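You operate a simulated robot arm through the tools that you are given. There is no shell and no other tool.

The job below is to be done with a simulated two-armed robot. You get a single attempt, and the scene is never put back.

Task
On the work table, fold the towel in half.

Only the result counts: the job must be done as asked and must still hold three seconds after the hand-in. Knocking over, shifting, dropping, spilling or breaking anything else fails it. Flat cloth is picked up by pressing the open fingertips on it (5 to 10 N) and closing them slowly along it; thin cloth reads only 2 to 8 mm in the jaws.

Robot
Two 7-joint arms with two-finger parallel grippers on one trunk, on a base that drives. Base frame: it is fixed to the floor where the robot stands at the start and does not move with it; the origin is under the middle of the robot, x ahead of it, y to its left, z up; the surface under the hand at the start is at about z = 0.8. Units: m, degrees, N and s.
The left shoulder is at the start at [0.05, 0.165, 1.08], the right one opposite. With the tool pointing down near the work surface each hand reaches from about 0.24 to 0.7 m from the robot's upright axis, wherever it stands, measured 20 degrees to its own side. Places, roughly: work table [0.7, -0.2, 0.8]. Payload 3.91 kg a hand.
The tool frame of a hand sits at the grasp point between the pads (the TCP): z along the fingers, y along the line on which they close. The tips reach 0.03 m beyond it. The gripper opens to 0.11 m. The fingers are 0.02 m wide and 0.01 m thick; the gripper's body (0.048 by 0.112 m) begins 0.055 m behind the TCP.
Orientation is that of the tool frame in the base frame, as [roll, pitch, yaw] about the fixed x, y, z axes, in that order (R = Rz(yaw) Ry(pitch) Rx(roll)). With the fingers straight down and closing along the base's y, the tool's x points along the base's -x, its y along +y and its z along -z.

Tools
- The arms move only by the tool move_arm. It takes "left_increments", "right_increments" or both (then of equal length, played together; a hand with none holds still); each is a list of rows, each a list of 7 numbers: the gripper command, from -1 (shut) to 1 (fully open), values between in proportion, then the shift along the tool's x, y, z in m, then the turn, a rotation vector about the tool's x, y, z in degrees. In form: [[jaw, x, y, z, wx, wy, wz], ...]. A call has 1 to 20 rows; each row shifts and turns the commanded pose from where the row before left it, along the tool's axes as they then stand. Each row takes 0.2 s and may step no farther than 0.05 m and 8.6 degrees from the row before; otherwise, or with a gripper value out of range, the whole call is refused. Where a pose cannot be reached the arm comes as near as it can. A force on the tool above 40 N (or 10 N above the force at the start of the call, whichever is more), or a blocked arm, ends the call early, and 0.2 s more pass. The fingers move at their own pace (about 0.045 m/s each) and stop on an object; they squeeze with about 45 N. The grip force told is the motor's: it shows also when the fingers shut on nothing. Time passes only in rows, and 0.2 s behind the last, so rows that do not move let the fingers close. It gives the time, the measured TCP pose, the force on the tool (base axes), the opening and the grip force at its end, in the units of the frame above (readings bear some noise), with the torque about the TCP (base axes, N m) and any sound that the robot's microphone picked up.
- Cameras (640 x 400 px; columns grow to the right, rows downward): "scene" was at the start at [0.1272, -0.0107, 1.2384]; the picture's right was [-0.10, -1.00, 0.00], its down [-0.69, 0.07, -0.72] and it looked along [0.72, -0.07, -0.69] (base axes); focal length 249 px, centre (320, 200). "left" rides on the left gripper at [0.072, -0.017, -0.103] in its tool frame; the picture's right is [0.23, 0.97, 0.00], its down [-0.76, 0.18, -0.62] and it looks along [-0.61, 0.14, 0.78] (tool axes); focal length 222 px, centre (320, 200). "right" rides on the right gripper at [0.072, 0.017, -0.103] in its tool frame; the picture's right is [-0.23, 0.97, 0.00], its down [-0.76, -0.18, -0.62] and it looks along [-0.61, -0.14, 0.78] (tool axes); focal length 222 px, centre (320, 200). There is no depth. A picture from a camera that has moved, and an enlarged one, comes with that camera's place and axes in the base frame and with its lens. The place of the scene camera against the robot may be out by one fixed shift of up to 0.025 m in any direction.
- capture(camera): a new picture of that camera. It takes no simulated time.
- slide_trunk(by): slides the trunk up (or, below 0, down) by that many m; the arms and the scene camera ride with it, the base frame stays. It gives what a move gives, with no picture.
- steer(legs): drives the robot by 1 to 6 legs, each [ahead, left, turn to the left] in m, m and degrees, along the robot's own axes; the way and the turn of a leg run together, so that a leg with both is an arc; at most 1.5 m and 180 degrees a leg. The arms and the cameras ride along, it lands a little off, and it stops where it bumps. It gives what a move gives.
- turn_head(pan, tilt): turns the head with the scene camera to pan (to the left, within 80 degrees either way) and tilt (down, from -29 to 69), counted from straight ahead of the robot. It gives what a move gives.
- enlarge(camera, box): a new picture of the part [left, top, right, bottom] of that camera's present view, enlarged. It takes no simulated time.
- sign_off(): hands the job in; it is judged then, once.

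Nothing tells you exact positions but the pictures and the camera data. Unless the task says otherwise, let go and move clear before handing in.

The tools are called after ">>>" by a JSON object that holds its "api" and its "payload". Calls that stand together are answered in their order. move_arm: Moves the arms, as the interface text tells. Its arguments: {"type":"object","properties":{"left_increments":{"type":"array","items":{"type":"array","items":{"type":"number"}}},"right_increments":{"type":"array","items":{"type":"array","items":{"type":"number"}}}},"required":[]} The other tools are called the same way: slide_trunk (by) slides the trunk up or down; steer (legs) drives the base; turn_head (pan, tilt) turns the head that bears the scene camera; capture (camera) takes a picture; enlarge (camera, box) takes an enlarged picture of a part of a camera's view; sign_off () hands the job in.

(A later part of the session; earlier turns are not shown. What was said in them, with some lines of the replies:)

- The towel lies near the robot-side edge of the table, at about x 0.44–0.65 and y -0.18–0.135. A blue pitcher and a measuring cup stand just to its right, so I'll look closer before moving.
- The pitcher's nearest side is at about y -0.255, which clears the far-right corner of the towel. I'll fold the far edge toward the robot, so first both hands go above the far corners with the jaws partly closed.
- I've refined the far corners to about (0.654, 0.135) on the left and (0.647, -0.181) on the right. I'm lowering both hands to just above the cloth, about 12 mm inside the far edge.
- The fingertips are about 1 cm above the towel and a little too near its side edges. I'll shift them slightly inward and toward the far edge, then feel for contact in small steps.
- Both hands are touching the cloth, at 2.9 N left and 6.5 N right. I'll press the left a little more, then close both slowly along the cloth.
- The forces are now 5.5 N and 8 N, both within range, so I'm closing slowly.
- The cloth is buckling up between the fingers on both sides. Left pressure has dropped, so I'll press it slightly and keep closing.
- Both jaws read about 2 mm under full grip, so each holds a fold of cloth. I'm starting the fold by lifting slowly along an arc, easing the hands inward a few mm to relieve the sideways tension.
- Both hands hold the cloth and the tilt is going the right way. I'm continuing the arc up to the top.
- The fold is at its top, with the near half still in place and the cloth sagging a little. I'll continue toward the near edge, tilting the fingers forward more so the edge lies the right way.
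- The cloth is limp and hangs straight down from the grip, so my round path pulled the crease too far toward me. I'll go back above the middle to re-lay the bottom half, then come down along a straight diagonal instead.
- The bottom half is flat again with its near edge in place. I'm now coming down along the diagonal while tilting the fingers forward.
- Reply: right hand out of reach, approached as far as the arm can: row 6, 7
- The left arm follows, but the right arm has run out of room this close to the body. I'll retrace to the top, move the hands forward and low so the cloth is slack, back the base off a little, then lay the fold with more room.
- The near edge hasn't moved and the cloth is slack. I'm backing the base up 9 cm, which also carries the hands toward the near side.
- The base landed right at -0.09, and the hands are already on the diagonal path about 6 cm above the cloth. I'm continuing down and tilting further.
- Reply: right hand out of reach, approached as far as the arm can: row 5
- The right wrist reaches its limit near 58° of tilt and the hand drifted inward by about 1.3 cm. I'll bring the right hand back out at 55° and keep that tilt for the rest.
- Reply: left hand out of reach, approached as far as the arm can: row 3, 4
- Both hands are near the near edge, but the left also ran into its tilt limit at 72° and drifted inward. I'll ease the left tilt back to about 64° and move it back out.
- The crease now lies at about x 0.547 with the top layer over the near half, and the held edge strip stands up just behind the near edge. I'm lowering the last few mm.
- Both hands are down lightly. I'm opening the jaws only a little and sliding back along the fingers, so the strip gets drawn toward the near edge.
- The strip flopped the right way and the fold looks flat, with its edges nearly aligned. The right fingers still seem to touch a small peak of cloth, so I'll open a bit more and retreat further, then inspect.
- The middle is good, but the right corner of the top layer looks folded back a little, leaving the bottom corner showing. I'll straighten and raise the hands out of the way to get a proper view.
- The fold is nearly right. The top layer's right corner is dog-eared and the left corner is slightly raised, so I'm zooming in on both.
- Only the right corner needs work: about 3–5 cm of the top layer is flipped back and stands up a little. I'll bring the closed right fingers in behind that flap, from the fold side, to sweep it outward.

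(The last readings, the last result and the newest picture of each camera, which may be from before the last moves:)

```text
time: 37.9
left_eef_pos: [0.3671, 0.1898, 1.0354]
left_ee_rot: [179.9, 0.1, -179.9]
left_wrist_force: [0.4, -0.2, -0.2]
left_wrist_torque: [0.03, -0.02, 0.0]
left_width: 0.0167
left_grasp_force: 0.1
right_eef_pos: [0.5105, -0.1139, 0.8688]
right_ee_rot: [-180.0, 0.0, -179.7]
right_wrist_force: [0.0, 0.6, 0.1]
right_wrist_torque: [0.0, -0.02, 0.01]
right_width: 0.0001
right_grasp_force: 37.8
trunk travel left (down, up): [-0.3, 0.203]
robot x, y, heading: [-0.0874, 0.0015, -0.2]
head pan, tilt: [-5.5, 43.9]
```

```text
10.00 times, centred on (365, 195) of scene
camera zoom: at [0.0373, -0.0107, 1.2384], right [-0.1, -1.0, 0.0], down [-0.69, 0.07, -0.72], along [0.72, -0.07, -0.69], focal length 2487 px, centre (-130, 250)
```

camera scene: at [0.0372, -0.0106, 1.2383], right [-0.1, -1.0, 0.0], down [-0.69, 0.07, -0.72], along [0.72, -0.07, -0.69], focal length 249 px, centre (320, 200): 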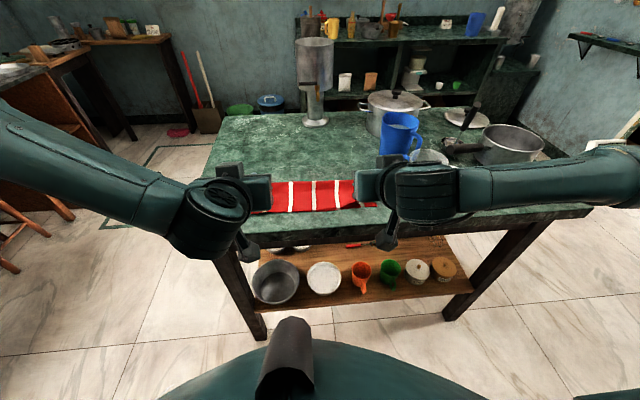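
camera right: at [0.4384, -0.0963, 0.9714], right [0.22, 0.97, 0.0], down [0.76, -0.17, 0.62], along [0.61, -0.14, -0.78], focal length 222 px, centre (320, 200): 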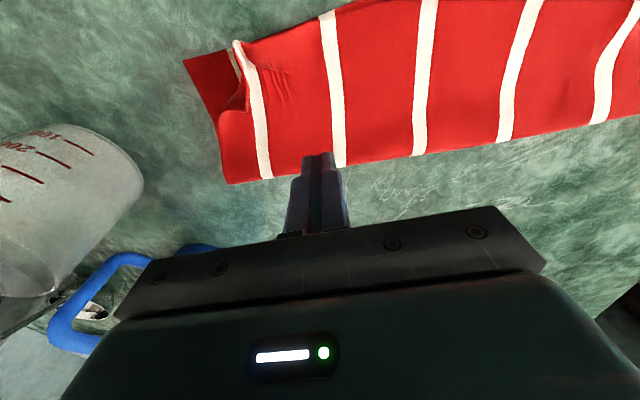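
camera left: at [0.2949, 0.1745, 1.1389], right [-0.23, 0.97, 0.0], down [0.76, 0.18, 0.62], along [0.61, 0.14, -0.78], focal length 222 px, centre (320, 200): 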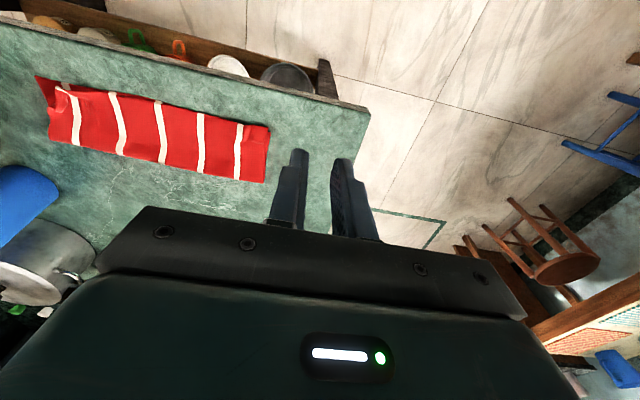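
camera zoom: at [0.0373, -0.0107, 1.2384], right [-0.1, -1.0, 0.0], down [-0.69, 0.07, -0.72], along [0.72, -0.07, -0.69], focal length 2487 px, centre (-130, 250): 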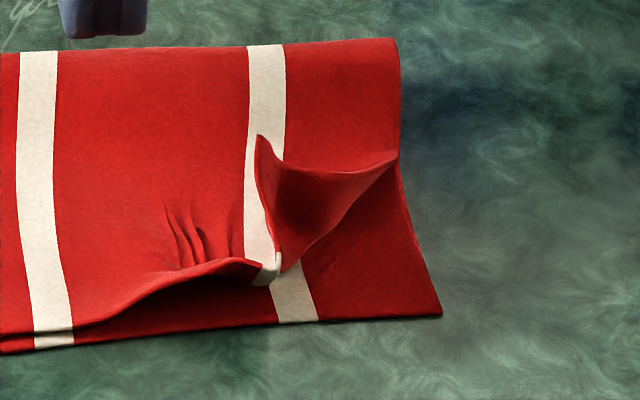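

The flap stands about 2 cm tall along a line from (0.437, -0.146) to (0.480, -0.185). I'll lower the closed fingers behind it with the tips about 5 mm above the top layer and sweep diagonally out over the corner.

>>> {"api": "move_arm", "payload": {"right_increments": [[-1, 0.0235, -0.008, 0, 0, 0, 0], [-1, 0, 0, 0.015, 0, 0, 0], [-1, 0, 0, 0.0148, 0, 0, 0], [-1, 0.0061, -0.0073, 0, 0, 0, 0], [-1, 0.0061, -0.0073, 0, 0, 0, 0], [-1, 0.0061, -0.0073, 0, 0, 0, 0], [-1, 0.0061, -0.0073, 0, 0, 0, 0], [-1, 0, 0, 0, 0, 0, 0]]}}

>>> {"api": "enlarge", "payload": {"camera": "right", "box": [160, 20, 400, 190]}}

>>> {"api": "enlarge", "payload": {"camera": "left", "box": [20, 70, 120, 150]}}

>>> {"api": "enlarge", "payload": {"camera": "scene", "box": [325, 165, 405, 225]}}

```text
time: 39.7
left_eef_pos: [0.3684, 0.1902, 1.0365]
left_ee_rot: [180.0, 0.1, -179.9]
left_wrist_force: [-0.5, -0.3, 0.4]
left_wrist_torque: [-0.02, -0.01, 0.01]
left_width: 0.0164
left_grasp_force: 0.0
right_eef_pos: [0.4634, -0.1504, 0.8389]
right_ee_rot: [-179.9, 0.0, -179.8]
right_wrist_force: [0.1, 0.6, -0.4]
right_wrist_torque: [0.0, -0.02, 0.01]
right_width: 0.0
right_grasp_force: 37.9
trunk travel left (down, up): [-0.3, 0.203]
robot x, y, heading: [-0.0846, -0.0016, -0.0]
head pan, tilt: [-5.5, 43.9]
```

```text
2.35 times, centred on (280, 105) of right
camera zoom: at [0.3907, -0.1346, 0.9429], right [0.22, 0.97, 0.0], down [0.76, -0.17, 0.62], along [0.61, -0.14, -0.78], focal length 523 px, centre (414, 424)
```

zoom: 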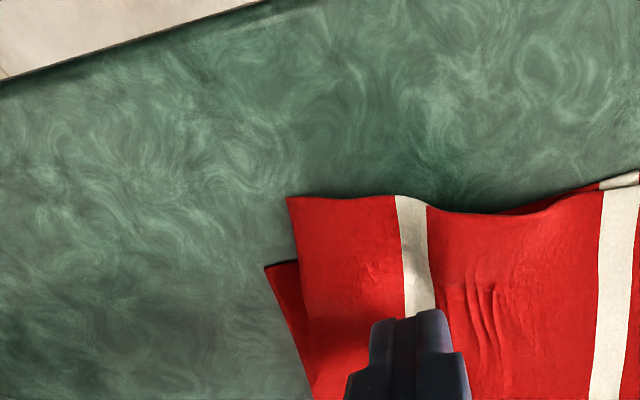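

```text
5.00 times, centred on (70, 110) of left
camera zoom: at [0.2949, 0.1744, 1.1385], right [-0.23, 0.97, 0.0], down [0.76, 0.18, 0.62], along [0.61, 0.14, -0.78], focal length 1111 px, centre (1570, 650)
```

zoom: 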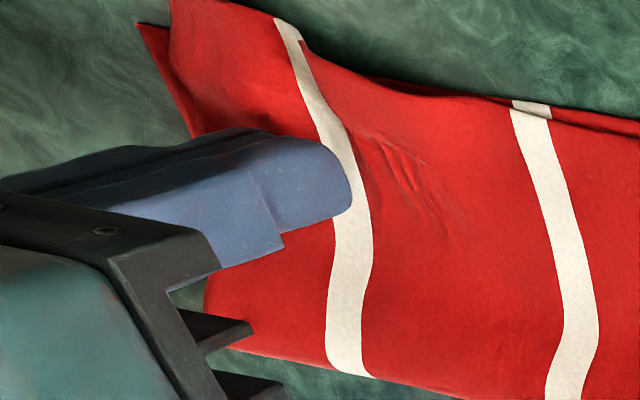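

```text
6.67 times, centred on (365, 195) of scene
camera zoom: at [0.0374, -0.0107, 1.2384], right [-0.1, -1.0, 0.0], down [-0.69, 0.07, -0.72], along [0.72, -0.07, -0.69], focal length 1658 px, centre (20, 233)
```

zoom: 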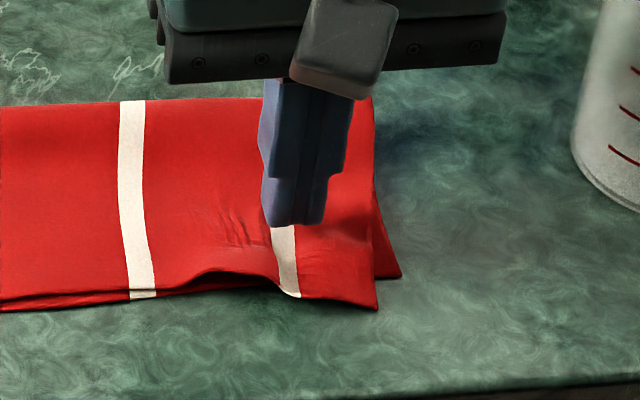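

The flap flipped over cleanly. I'm lifting the fingers straight up to see how it settles.

>>> {"api": "move_arm", "payload": {"right_increments": [[-1, 0, 0, -0.01, 0, 0, 0], [-1, 0, 0, -0.03, 0, 0, 0], [-1, 0, 0, -0.04, 0, 0, 0], [-1, 0, -0.04, -0.02, 0, 0, 0], [-1, 0, -0.04, -0.02, 0, 0, 0], [-1, 0.03, -0.02, -0.02, 0, 0, 0], [-1, 0, 0, 0, 0, 0, 0]]}}

>>> {"api": "enlarge", "payload": {"camera": "right", "box": [320, 0, 640, 200]}}

>>> {"api": "enlarge", "payload": {"camera": "left", "box": [0, 50, 300, 230]}}

>>> {"api": "enlarge", "payload": {"camera": "scene", "box": [240, 170, 400, 225]}}

```text
time: 41.3
left_eef_pos: [0.3674, 0.1915, 1.0365]
left_ee_rot: [-180.0, 0.1, -179.9]
left_wrist_force: [0.3, -0.3, -0.7]
left_wrist_torque: [0.01, -0.01, 0.02]
left_width: 0.0165
left_grasp_force: 0.1
right_eef_pos: [0.4336, -0.2487, 0.9811]
right_ee_rot: [-179.9, -0.2, -179.9]
right_wrist_force: [-0.2, -0.1, 0.0]
right_wrist_torque: [0.02, 0.05, 0.0]
right_width: 0.0002
right_grasp_force: 37.6
trunk travel left (down, up): [-0.3, 0.203]
robot x, y, heading: [-0.0895, -0.0016, -0.4]
head pan, tilt: [-5.5, 43.9]
```

```text
2.00 times, centred on (480, 100) of right
camera zoom: at [0.3613, -0.232, 1.0842], right [0.22, 0.97, 0.0], down [0.76, -0.17, 0.62], along [0.61, -0.14, -0.78], focal length 444 px, centre (0, 400)
```

zoom: 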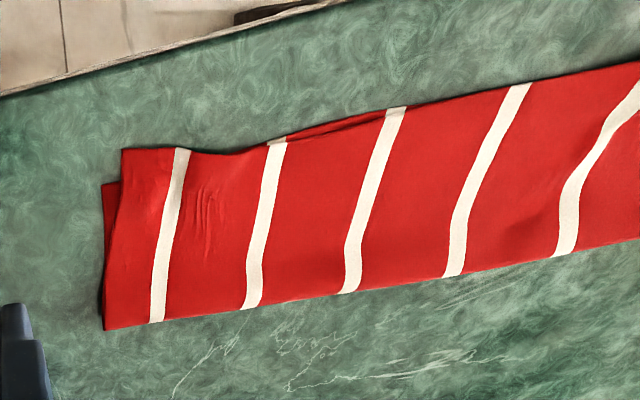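

```text
2.13 times, centred on (150, 140) of left
camera zoom: at [0.295, 0.1745, 1.1385], right [-0.23, 0.97, 0.0], down [0.76, 0.18, 0.62], along [0.61, 0.14, -0.78], focal length 474 px, centre (683, 328)
```

zoom: 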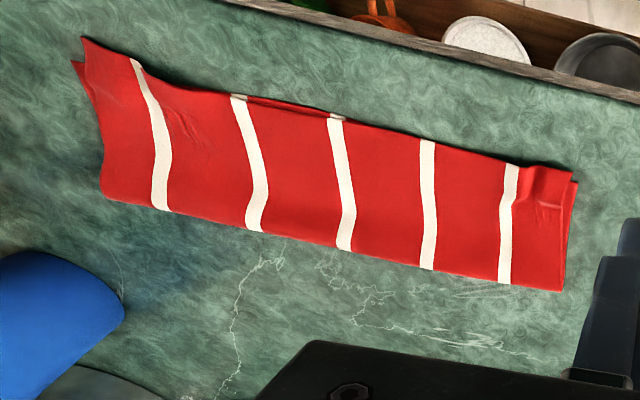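

```text
4.00 times, centred on (320, 198) of scene
camera zoom: at [0.0375, -0.0107, 1.2384], right [-0.1, -1.0, 0.0], down [-0.69, 0.07, -0.72], along [0.72, -0.07, -0.69], focal length 995 px, centre (320, 210)
```

zoom: 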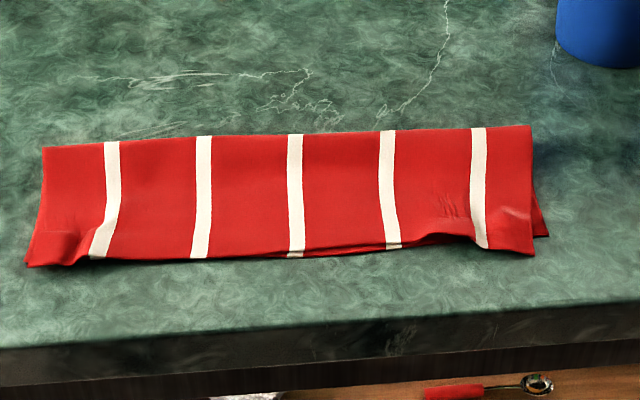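

The right corner is now unfolded, but the top layer overhangs the near edge there by about 1.5 cm. I'm taking closer looks at both near corners before deciding on any touch-up.

>>> {"api": "enlarge", "payload": {"camera": "right", "box": [350, 30, 510, 180]}}

>>> {"api": "enlarge", "payload": {"camera": "left", "box": [190, 90, 300, 200]}}

>>> {"api": "enlarge", "payload": {"camera": "scene", "box": [335, 175, 395, 215]}}

>>> {"api": "enlarge", "payload": {"camera": "scene", "box": [240, 180, 300, 220]}}

```text
2.67 times, centred on (430, 105) of right
camera zoom: at [0.3613, -0.232, 1.0842], right [0.22, 0.97, 0.0], down [0.76, -0.17, 0.62], along [0.61, -0.14, -0.78], focal length 592 px, centre (27, 453)
```

zoom: 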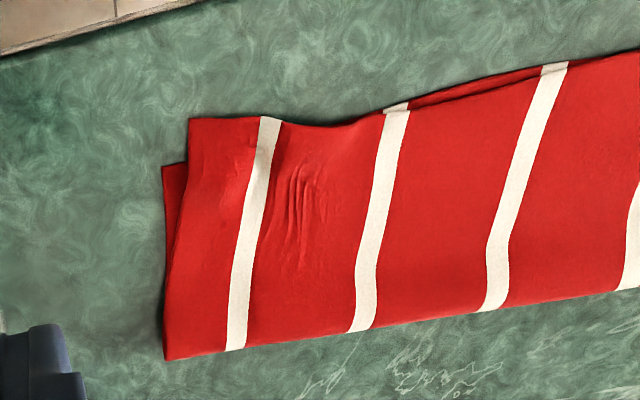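

```text
3.64 times, centred on (245, 145) of left
camera zoom: at [0.295, 0.1745, 1.1385], right [-0.23, 0.97, 0.0], down [0.76, 0.18, 0.62], along [0.61, 0.14, -0.78], focal length 808 px, centre (593, 400)
```

zoom: 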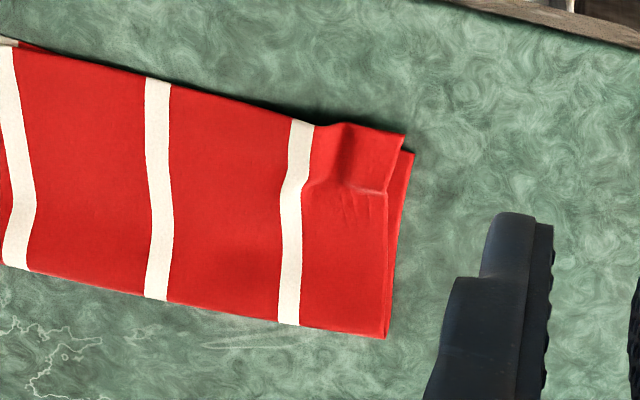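

```text
10.00 times, centred on (365, 195) of scene
camera zoom: at [0.0375, -0.0107, 1.2384], right [-0.1, -1.0, 0.0], down [-0.69, 0.07, -0.72], along [0.72, -0.07, -0.69], focal length 2487 px, centre (-130, 250)
```

zoom: 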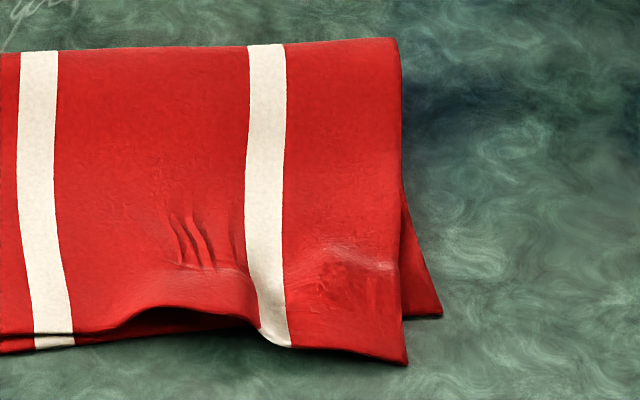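

```text
10.00 times, centred on (270, 200) of scene
camera zoom: at [0.0375, -0.0107, 1.2384], right [-0.1, -1.0, 0.0], down [-0.69, 0.07, -0.72], along [0.72, -0.07, -0.69], focal length 2487 px, centre (820, 200)
```

zoom: 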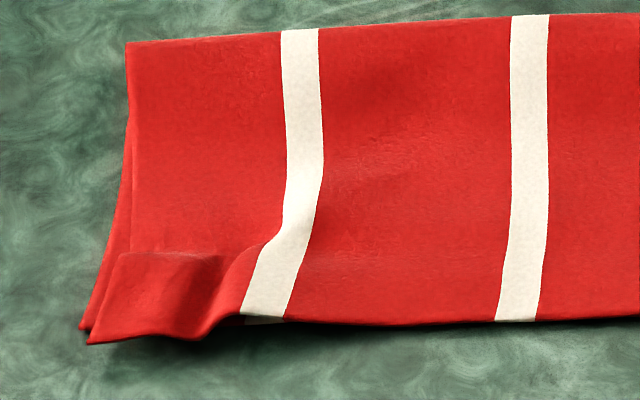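

The fold is neat: crease at the far side, left corners matched to a few mm, and the right corner about 1.5–2 cm off. I'll leave it undisturbed, move the arms clear and take a last look.

>>> {"api": "move_arm", "payload": {"left_increments": [[-0.5, 0, 0.02, -0.01, 0, 0, 0], [-0.3, 0, 0.02, -0.01, 0, 0, 0], [-0.3, 0, 0, 0, 0, 0, 0]], "right_increments": [[-1, 0, 0, -0.04, 0, 0, 0], [-0.6, 0.04, 0, -0.02, 0, 0, 0], [-0.3, 0.02, 0, 0, 0, 0, 0]]}}

>>> {"api": "capture", "payload": {"camera": "scene"}}

>>> {"api": "enlarge", "payload": {"camera": "scene", "box": [200, 80, 520, 280]}}

```text
time: 42.1
left_eef_pos: [0.3662, 0.2312, 1.0547]
left_ee_rot: [180.0, 0.1, -179.9]
left_wrist_force: [-0.2, -1.0, 0.5]
left_wrist_torque: [0.02, -0.03, 0.0]
left_width: 0.0385
left_grasp_force: 0.1
right_eef_pos: [0.3735, -0.2494, 1.0407]
right_ee_rot: [-179.9, 0.0, -179.9]
right_wrist_force: [-0.2, -0.1, 0.6]
right_wrist_torque: [0.0, 0.0, 0.02]
right_width: 0.0386
right_grasp_force: 0.1
trunk travel left (down, up): [-0.3, 0.203]
robot x, y, heading: [-0.0878, -0.0005, -0.0]
head pan, tilt: [-5.5, 43.9]
```

```text
taken
camera scene: at [0.0372, -0.0109, 1.2384], right [-0.1, -1.0, 0.0], down [-0.69, 0.07, -0.72], along [0.72, -0.07, -0.69], focal length 249 px, centre (320, 200)
```

scene: 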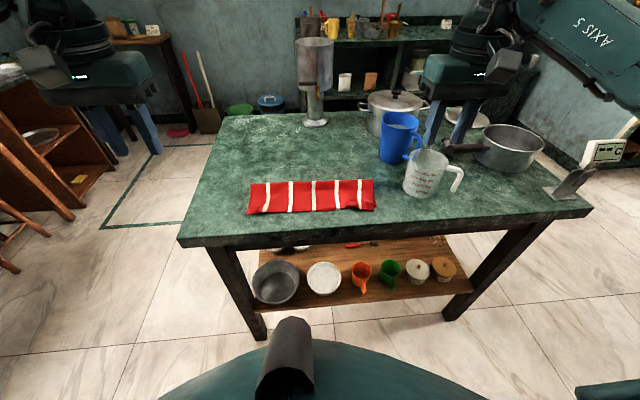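

```text
2.00 times, centred on (360, 180) of scene
camera zoom: at [0.0372, -0.0109, 1.2384], right [-0.1, -1.0, 0.0], down [-0.69, 0.07, -0.72], along [0.72, -0.07, -0.69], focal length 497 px, centre (240, 240)
```

zoom: 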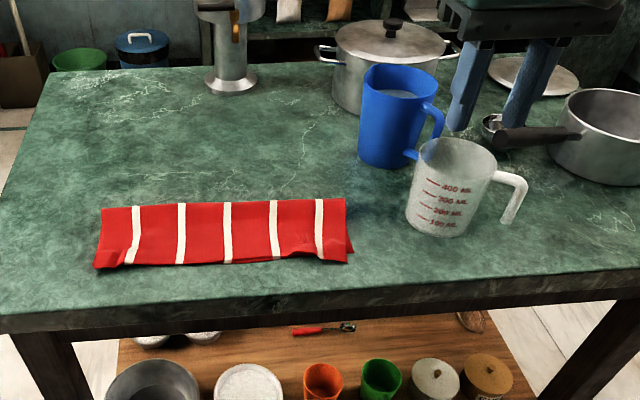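

The towel lies folded in half on the table. From the pictures, the pitcher, measuring cup and other items look where they were, and both hands are clear, so I'm handing the job in.

>>> {"api": "sign_off", "payload": {}}

```text
The job is handed in.
```

I folded the towel in half on the work table and handed the job in; no verdict came back. The far edge now lies over the near edge, with the crease along the far side.

- **Alignment:** the left corners match to within a few millimetres. At the right corner the top layer is about 2 cm off the bottom corner, hanging roughly 1.5 cm past the near edge. I left it there rather than risk wrinkling the fold.
- **Flatness:** a low hump, perhaps 1 cm high, remains near each spot where the fingers gripped the cloth.
- **Surroundings:** in the last picture the pitcher, measuring cup and pots look where they started. Both hands had let go and were clear of the towel.
- **Robot position:** I backed the base up about 9 cm during the fold to give the arms room, so it is not standing where it began.
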